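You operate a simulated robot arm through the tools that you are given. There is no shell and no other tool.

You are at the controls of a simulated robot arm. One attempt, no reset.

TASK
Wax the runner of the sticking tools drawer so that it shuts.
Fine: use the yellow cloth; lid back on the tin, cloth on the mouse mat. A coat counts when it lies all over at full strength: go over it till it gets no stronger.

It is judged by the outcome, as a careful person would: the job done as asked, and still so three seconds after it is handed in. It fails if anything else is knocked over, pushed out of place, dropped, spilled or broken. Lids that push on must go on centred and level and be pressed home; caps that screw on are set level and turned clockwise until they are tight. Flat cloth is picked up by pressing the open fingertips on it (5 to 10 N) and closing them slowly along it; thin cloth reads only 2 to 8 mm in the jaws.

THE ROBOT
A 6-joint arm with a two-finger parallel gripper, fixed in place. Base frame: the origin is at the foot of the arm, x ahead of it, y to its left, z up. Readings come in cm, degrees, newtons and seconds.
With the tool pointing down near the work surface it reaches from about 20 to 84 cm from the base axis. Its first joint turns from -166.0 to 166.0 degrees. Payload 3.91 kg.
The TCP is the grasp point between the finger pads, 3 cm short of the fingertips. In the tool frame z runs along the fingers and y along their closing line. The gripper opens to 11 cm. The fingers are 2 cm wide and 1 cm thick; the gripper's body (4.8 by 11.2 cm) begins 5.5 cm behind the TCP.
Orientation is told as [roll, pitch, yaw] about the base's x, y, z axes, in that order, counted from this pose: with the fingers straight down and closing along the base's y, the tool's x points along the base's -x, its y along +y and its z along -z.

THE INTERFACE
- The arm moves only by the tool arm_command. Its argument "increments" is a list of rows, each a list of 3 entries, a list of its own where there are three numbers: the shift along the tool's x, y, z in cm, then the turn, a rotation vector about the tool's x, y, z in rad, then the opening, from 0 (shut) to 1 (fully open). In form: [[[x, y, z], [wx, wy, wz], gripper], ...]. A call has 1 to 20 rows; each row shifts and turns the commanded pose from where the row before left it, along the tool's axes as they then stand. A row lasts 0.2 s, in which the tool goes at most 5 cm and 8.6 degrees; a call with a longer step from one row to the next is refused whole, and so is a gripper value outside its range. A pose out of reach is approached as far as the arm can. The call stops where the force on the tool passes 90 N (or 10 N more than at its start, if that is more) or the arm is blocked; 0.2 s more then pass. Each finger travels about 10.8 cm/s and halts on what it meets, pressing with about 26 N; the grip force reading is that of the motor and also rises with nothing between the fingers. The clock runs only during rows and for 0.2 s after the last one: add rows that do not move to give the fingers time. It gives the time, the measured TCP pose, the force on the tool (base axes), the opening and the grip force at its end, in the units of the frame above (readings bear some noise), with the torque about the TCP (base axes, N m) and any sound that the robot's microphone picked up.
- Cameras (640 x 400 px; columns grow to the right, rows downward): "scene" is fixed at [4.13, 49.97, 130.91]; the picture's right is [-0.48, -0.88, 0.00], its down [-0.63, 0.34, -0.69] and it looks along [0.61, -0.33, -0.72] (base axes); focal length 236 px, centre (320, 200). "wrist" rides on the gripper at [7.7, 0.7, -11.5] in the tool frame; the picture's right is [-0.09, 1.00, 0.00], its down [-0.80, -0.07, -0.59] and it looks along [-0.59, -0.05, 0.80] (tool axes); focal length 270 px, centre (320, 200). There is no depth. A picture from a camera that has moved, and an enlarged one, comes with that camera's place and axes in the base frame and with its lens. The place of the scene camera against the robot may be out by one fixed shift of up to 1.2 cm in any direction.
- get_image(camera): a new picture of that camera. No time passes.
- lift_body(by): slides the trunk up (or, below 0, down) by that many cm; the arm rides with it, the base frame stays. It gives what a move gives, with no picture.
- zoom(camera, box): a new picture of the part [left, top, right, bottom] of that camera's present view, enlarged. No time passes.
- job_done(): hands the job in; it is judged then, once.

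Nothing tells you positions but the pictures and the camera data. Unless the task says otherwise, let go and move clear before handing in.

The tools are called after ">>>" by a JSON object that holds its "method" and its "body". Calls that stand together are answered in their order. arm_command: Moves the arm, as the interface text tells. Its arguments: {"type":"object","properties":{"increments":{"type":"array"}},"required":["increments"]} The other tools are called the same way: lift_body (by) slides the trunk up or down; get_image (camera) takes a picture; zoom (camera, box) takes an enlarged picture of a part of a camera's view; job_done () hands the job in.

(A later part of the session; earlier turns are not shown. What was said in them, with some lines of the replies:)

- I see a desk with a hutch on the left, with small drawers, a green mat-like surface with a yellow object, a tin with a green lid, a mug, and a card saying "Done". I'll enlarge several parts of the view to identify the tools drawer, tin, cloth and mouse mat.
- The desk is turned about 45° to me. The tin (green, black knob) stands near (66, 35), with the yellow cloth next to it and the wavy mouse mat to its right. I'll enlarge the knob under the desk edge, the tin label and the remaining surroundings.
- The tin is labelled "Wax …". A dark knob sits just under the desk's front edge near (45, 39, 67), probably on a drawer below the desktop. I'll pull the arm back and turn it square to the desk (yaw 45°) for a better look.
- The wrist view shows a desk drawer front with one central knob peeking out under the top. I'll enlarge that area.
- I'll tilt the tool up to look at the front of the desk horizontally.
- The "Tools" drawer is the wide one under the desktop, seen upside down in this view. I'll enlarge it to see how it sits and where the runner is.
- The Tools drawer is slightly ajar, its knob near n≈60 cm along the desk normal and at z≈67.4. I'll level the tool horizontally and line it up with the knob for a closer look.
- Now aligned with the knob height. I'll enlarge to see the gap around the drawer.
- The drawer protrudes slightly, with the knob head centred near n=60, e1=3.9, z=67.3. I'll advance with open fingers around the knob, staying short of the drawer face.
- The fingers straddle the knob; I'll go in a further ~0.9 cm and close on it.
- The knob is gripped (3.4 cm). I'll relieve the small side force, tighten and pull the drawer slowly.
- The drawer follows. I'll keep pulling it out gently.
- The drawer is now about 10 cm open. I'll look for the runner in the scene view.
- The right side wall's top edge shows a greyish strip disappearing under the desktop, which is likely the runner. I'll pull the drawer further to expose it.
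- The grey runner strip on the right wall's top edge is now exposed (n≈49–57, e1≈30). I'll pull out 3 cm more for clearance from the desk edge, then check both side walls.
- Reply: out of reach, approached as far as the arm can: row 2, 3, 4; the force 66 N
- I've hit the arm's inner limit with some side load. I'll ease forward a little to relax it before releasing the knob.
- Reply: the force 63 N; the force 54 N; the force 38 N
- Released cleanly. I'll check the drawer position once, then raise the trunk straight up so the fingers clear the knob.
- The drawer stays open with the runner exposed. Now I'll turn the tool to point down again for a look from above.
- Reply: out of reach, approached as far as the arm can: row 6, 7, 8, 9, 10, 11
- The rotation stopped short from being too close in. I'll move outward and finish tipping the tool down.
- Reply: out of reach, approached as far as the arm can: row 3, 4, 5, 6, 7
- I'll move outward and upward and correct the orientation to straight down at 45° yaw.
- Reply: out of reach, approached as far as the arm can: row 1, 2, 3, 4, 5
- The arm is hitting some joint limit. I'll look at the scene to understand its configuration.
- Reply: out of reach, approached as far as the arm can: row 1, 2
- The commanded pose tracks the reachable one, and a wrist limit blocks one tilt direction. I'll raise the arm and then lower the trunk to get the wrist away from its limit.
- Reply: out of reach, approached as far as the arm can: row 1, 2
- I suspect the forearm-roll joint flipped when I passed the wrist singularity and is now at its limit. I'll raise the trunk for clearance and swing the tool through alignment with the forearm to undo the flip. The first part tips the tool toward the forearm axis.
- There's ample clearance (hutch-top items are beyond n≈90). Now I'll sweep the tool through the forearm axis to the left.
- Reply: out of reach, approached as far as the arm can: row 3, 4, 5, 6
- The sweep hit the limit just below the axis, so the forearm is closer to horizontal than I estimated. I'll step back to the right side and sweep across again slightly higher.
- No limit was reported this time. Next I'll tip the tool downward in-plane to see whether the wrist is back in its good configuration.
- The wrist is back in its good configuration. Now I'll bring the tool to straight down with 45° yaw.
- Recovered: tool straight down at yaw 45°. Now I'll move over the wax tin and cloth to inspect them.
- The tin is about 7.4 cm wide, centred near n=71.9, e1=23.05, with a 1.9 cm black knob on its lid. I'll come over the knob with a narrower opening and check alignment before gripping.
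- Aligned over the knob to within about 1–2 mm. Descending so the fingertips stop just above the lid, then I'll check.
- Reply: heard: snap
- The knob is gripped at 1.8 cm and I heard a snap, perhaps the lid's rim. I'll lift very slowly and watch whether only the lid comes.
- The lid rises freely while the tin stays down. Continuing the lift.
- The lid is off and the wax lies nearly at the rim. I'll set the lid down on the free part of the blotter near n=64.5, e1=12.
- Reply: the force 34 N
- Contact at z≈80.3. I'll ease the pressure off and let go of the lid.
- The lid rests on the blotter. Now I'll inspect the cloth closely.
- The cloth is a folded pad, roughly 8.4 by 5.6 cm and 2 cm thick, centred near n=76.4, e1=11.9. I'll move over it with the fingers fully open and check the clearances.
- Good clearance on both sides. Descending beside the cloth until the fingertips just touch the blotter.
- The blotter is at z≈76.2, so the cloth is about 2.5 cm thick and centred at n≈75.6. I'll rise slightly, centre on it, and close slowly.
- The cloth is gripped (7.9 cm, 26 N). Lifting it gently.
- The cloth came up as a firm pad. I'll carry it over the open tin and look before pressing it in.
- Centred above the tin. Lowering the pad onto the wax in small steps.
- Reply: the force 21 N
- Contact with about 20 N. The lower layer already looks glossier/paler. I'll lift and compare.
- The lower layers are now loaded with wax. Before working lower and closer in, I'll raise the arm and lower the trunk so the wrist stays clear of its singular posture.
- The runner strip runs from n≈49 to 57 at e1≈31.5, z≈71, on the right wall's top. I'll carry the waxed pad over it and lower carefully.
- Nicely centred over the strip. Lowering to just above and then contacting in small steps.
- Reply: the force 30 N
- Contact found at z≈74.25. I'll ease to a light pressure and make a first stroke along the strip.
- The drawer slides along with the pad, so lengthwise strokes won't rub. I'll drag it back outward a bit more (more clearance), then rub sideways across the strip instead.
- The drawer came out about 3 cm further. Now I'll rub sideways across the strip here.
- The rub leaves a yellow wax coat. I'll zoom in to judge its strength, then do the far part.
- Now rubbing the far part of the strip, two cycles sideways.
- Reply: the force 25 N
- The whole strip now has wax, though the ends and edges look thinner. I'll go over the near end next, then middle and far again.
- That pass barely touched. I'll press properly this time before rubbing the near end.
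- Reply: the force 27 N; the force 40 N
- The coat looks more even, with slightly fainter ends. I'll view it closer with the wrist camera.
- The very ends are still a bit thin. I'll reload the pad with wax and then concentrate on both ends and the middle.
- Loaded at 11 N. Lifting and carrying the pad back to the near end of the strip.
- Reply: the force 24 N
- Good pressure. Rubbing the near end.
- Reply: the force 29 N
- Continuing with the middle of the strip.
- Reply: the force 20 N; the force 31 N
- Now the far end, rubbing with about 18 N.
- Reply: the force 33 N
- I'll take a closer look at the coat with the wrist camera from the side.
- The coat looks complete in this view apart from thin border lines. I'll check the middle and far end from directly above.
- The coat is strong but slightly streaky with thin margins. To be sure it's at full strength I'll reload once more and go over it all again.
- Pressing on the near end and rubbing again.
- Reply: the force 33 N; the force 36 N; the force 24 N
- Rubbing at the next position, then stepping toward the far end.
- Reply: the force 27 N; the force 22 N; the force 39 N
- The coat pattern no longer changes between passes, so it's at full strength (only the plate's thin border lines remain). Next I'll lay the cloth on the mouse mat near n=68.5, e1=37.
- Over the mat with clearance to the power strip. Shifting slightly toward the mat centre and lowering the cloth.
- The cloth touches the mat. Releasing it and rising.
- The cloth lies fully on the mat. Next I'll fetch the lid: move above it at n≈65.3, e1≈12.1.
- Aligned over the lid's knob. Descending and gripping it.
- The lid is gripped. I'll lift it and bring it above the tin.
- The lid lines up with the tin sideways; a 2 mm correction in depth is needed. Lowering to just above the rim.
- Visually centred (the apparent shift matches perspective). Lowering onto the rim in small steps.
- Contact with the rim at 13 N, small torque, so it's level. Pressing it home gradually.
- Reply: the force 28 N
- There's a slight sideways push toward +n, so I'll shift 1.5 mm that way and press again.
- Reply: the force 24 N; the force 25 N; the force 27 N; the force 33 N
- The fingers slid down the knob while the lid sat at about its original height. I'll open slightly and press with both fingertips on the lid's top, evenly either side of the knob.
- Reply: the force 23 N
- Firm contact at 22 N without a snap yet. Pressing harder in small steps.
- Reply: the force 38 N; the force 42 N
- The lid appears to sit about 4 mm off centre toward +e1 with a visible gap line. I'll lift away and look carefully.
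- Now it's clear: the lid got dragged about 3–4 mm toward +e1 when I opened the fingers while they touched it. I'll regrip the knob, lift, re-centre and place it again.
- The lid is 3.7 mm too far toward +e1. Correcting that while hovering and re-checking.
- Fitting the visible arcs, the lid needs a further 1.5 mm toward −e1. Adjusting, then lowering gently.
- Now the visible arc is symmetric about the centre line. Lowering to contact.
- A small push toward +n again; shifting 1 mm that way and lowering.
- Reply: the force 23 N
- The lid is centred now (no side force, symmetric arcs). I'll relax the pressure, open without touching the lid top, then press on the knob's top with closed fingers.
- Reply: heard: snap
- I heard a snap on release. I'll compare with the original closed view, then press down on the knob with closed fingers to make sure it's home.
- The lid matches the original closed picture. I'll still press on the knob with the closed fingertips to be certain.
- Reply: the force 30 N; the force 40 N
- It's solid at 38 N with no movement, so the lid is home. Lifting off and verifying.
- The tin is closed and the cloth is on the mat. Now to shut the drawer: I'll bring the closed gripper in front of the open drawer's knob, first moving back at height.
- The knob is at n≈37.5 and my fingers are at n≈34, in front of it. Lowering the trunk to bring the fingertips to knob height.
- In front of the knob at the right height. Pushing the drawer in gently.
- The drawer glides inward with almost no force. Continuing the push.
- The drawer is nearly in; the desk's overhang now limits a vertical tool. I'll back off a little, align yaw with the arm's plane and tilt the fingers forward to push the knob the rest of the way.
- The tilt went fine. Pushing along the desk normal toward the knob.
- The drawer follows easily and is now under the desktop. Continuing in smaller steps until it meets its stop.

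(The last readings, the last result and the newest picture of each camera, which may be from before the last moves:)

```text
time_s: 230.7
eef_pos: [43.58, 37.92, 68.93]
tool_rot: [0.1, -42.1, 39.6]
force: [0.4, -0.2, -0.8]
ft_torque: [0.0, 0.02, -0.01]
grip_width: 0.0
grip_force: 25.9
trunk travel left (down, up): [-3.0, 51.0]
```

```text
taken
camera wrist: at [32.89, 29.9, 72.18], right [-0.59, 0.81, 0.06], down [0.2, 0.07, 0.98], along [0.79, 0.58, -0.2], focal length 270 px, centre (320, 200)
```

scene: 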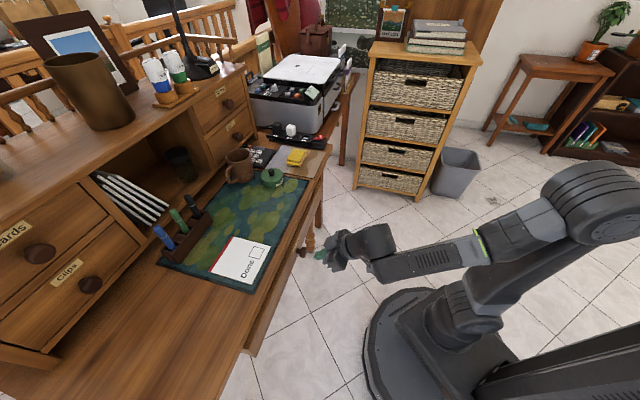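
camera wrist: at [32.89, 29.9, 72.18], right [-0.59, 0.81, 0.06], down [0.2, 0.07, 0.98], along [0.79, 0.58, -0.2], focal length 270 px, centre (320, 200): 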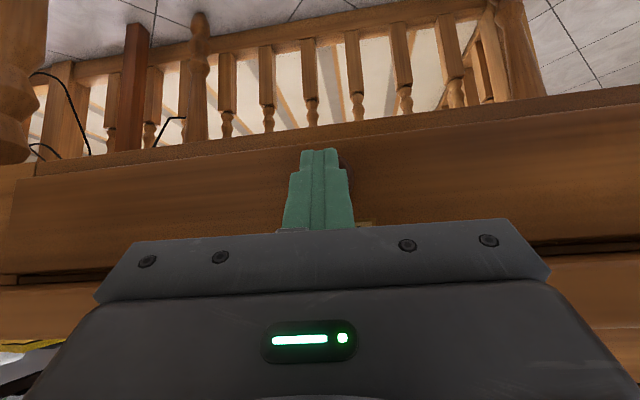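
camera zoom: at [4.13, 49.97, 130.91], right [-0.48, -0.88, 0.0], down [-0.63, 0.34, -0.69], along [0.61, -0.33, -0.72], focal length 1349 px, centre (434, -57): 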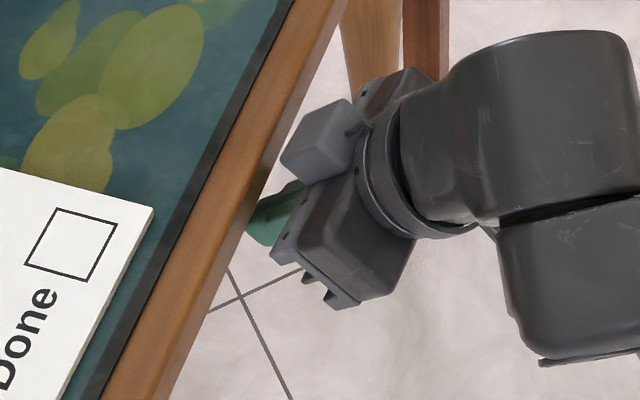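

>>> {"method": "arm_command", "body": {"increments": [[[-0.222, 0.029, 0.2], [0, 0, 0], 0], [[-0.222, 0.029, 0.2], [0, 0, 0], 0], [[0, 0, 0], [0, 0, 0], 0]]}}

>>> {"method": "zoom", "body": {"camera": "wrist", "box": [0, 120, 160, 320]}}

>>> {"method": "zoom", "body": {"camera": "wrist", "box": [440, 60, 640, 280]}}

```text
time_s: 231.5
eef_pos: [43.94, 38.31, 68.89]
tool_rot: [0.1, -42.0, 39.7]
force: [0.1, -0.8, 0.2]
ft_torque: [0.0, 0.04, -0.04]
grip_width: 0.01
grip_force: 25.5
trunk travel left (down, up): [-3.0, 51.0]
```

```text
2.00 times, centred on (80, 220) of wrist
camera zoom: at [33.28, 30.41, 72.2], right [-0.59, 0.81, 0.06], down [0.2, 0.07, 0.98], along [0.79, 0.59, -0.2], focal length 541 px, centre (800, 160)
```

zoom: 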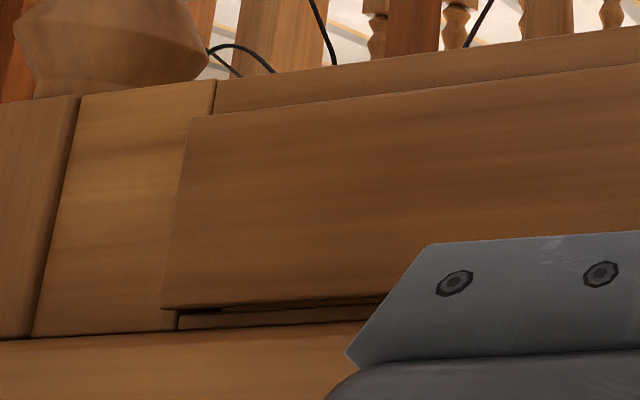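

```text
1.82 times, centred on (540, 170) of wrist
camera zoom: at [33.28, 30.41, 72.2], right [-0.59, 0.81, 0.06], down [0.2, 0.07, 0.98], along [0.79, 0.59, -0.2], focal length 491 px, centre (-80, 254)
```

zoom: 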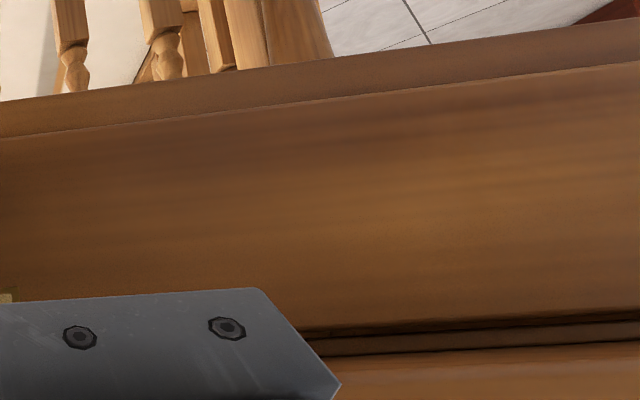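

Still no resistance. A few more small pushes until it stops.

>>> {"method": "arm_command", "body": {"increments": [[[-0.148, 0.019, 0.133], [0, 0, 0], 0], [[-0.148, 0.019, 0.133], [0, 0, 0], 0], [[0, 0, 0], [0, 0, 0], 0]]}}

>>> {"method": "arm_command", "body": {"increments": [[[-0.148, 0.019, 0.133], [0, 0, 0], 0], [[-0.148, 0.019, 0.133], [0, 0, 0], 0], [[0, 0, 0], [0, 0, 0], 0]]}}

>>> {"method": "zoom", "body": {"camera": "wrist", "box": [0, 120, 160, 320]}}

```text
time_s: 232.3
eef_pos: [44.26, 38.58, 68.87]
tool_rot: [0.1, -42.1, 39.7]
force: [0.9, -0.6, 1.3]
ft_torque: [-0.01, 0.01, -0.05]
grip_width: 0.01
grip_force: 25.8
trunk travel left (down, up): [-3.0, 51.0]
```

```text
time_s: 233.1
eef_pos: [44.41, 38.89, 68.88]
tool_rot: [0.1, -42.1, 39.5]
force: [-11.4, -11.8, 4.8]
ft_torque: [0.74, -0.65, 0.22]
grip_width: 0.0
grip_force: 25.9
trunk travel left (down, up): [-3.0, 51.0]
```

```text
2.00 times, centred on (80, 220) of wrist
camera zoom: at [33.77, 30.83, 72.26], right [-0.59, 0.81, 0.06], down [0.2, 0.07, 0.98], along [0.79, 0.59, -0.2], focal length 541 px, centre (800, 160)
```

zoom: 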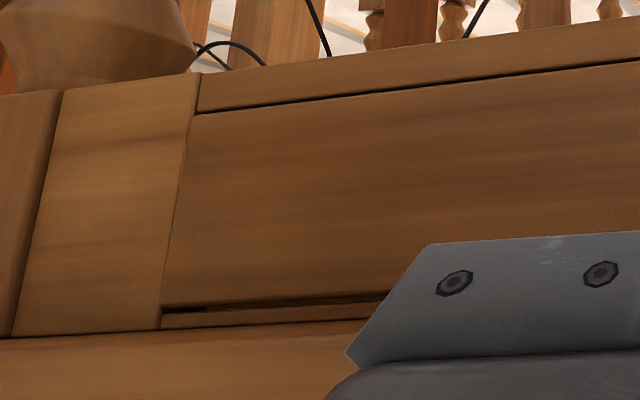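

The front is now flush with the frame and pushes back at 16 N: it's at its stop. One slightly firmer push to be sure, then back away.

>>> {"method": "arm_command", "body": {"increments": [[[-0.148, 0.019, 0.133], [0, 0, 0], 0], [[0, 0, 0], [0, 0, 0], 0]]}}

>>> {"method": "zoom", "body": {"camera": "wrist", "box": [0, 120, 160, 320]}}

>>> {"method": "zoom", "body": {"camera": "wrist", "box": [440, 60, 640, 280]}}

```text
time_s: 233.7
eef_pos: [44.55, 38.92, 68.95]
tool_rot: [0.2, -42.3, 39.5]
force: [-24.0, -23.3, 9.5]
ft_torque: [1.66, -1.51, 0.56]
grip_width: 0.0
grip_force: 25.6
trunk travel left (down, up): [-3.0, 51.0]
```

```text
2.00 times, centred on (80, 220) of wrist
camera zoom: at [33.84, 30.9, 72.33], right [-0.59, 0.81, 0.06], down [0.19, 0.07, 0.98], along [0.79, 0.59, -0.2], focal length 541 px, centre (800, 160)
```

zoom: 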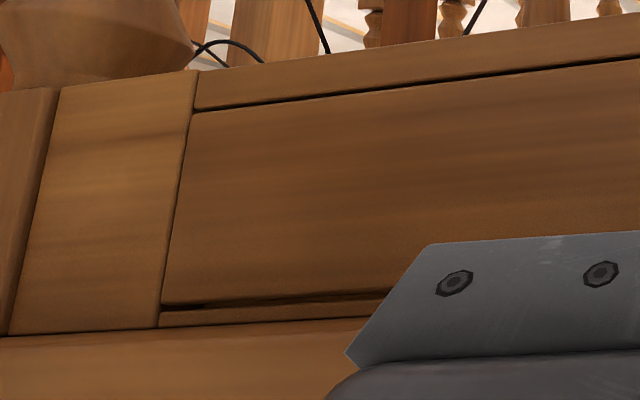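

```text
1.82 times, centred on (540, 170) of wrist
camera zoom: at [33.84, 30.9, 72.33], right [-0.59, 0.81, 0.06], down [0.19, 0.07, 0.98], along [0.79, 0.59, -0.2], focal length 491 px, centre (-80, 254)
```

zoom: 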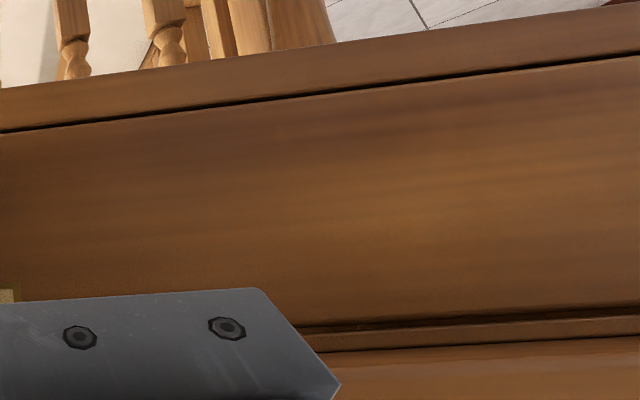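

The drawer is firmly shut and flush all around. Retreating straight back and checking everything.

>>> {"method": "arm_command", "body": {"increments": [[[0.37, -0.048, -0.333], [0, 0, 0], 0], [[0.888, -0.115, -0.799], [0, 0, 0], 0], [[0.888, -0.115, -0.799], [0, 0, 0], 0], [[0.888, -0.115, -0.799], [0, 0, 0], 0], [[0.888, -0.115, -0.799], [0, 0, 0], 0], [[0.888, -0.115, -0.799], [0, 0, 0], 0], [[0.888, -0.115, -0.799], [0, 0, 0], 0], [[0.888, -0.115, -0.799], [0, 0, 0], 0], [[0, 0, 0], [0, 0, 0], 0]]}}

>>> {"method": "get_image", "body": {"camera": "wrist"}}

>>> {"method": "get_image", "body": {"camera": "scene"}}

>>> {"method": "zoom", "body": {"camera": "scene", "box": [210, 120, 340, 300]}}

```text
time_s: 235.7
eef_pos: [38.46, 32.76, 68.75]
tool_rot: [0.1, -42.2, 39.7]
force: [-0.4, 0.1, 0.1]
ft_torque: [0.02, 0.0, -0.01]
grip_width: 0.01
grip_force: 25.8
trunk travel left (down, up): [-3.0, 51.0]
```

```text
taken
camera wrist: at [27.82, 24.7, 72.15], right [-0.59, 0.81, 0.06], down [0.2, 0.07, 0.98], along [0.79, 0.59, -0.2], focal length 270 px, centre (320, 200)
```

wrist: 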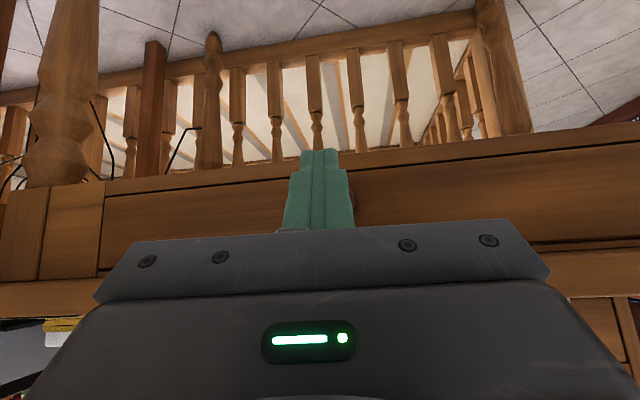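

```text
taken
```

scene: 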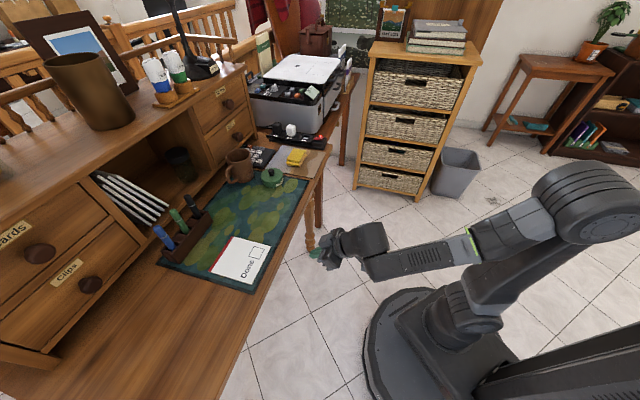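

```text
2.22 times, centred on (275, 210) of scene
camera zoom: at [4.13, 49.97, 130.91], right [-0.48, -0.88, 0.0], down [-0.63, 0.34, -0.69], along [0.61, -0.33, -0.72], focal length 525 px, centre (420, 178)
```

zoom: 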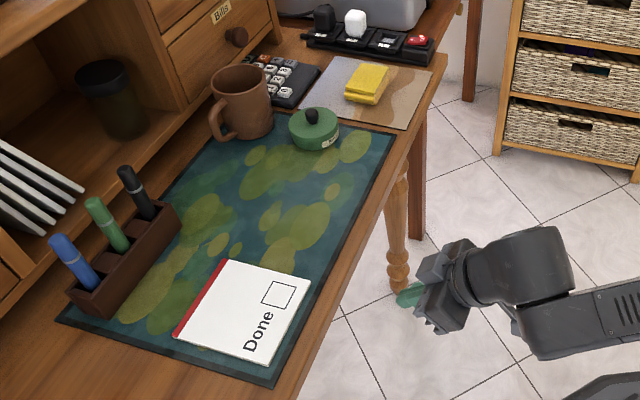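

Everything looks in place. A last close check of the drawer front and the lid before handing in.

>>> {"method": "zoom", "body": {"camera": "wrist", "box": [0, 130, 200, 300]}}

>>> {"method": "zoom", "body": {"camera": "wrist", "box": [340, 100, 640, 280]}}

>>> {"method": "zoom", "body": {"camera": "scene", "box": [255, 145, 310, 190]}}

```text
2.35 times, centred on (100, 215) of wrist
camera zoom: at [27.82, 24.7, 72.15], right [-0.59, 0.81, 0.06], down [0.2, 0.07, 0.98], along [0.79, 0.59, -0.2], focal length 636 px, centre (838, 165)
```

zoom: 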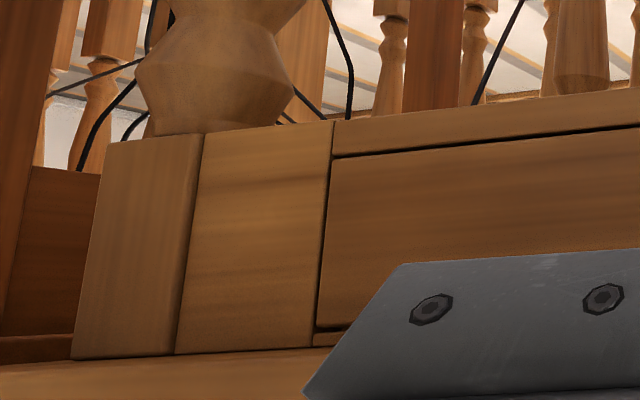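

```text
2.13 times, centred on (490, 190) of wrist
camera zoom: at [27.82, 24.7, 72.15], right [-0.59, 0.81, 0.06], down [0.2, 0.07, 0.98], along [0.79, 0.59, -0.2], focal length 577 px, centre (-43, 221)
```

zoom: 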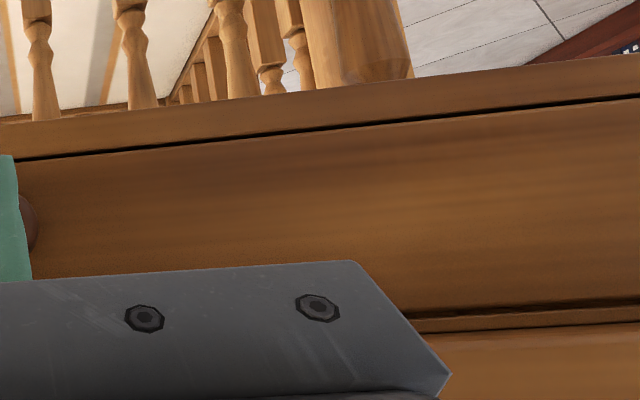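

```text
8.89 times, centred on (282, 168) of scene
camera zoom: at [4.13, 49.97, 130.91], right [-0.48, -0.88, 0.0], down [-0.63, 0.34, -0.69], along [0.61, -0.33, -0.72], focal length 2099 px, centre (653, 489)
```

zoom: 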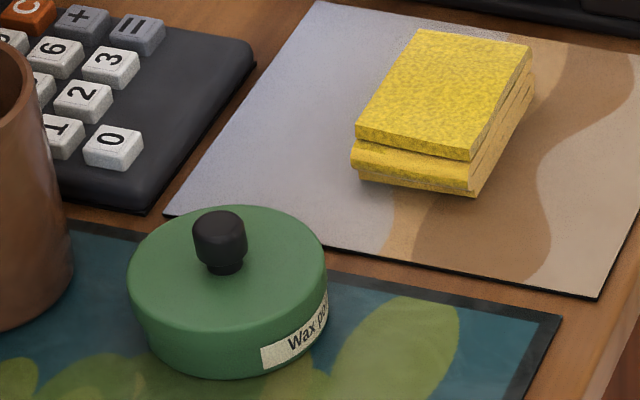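

The Tools drawer is shut and flush with its frame, and the runner is waxed. The lid sits level on the wax tin, the yellow cloth lies on the mouse mat, and the gripper is clear, so I'm handing in.

>>> {"method": "job_done", "body": {}}

```text
The job is handed in.
```

I waxed the Tools drawer's runner with the yellow cloth, and the drawer now slides freely and shuts flush with its frame. It met its stop at about 16 N, and a firmer push to 33 N moved it no further.

- **Wax coat:** I went over the whole runner, reloading the cloth twice, until the coat no longer changed between passes. Thin grey lines stayed along the runner's edges, even where the cloth rubbed well past them. I took these to be the edge of the strip itself, but I couldn't confirm that.
- **Tin:** The lid is centred, level and pressed home. My first attempt left it a few millimetres off centre, so I lifted it and set it again. It snapped on and held at 38 N.
- **Cloth:** It lies fully on the mouse mat.
- **Other items:** As far as I could see, nothing was knocked over or spilled. The tin may have shifted by about a millimetre.
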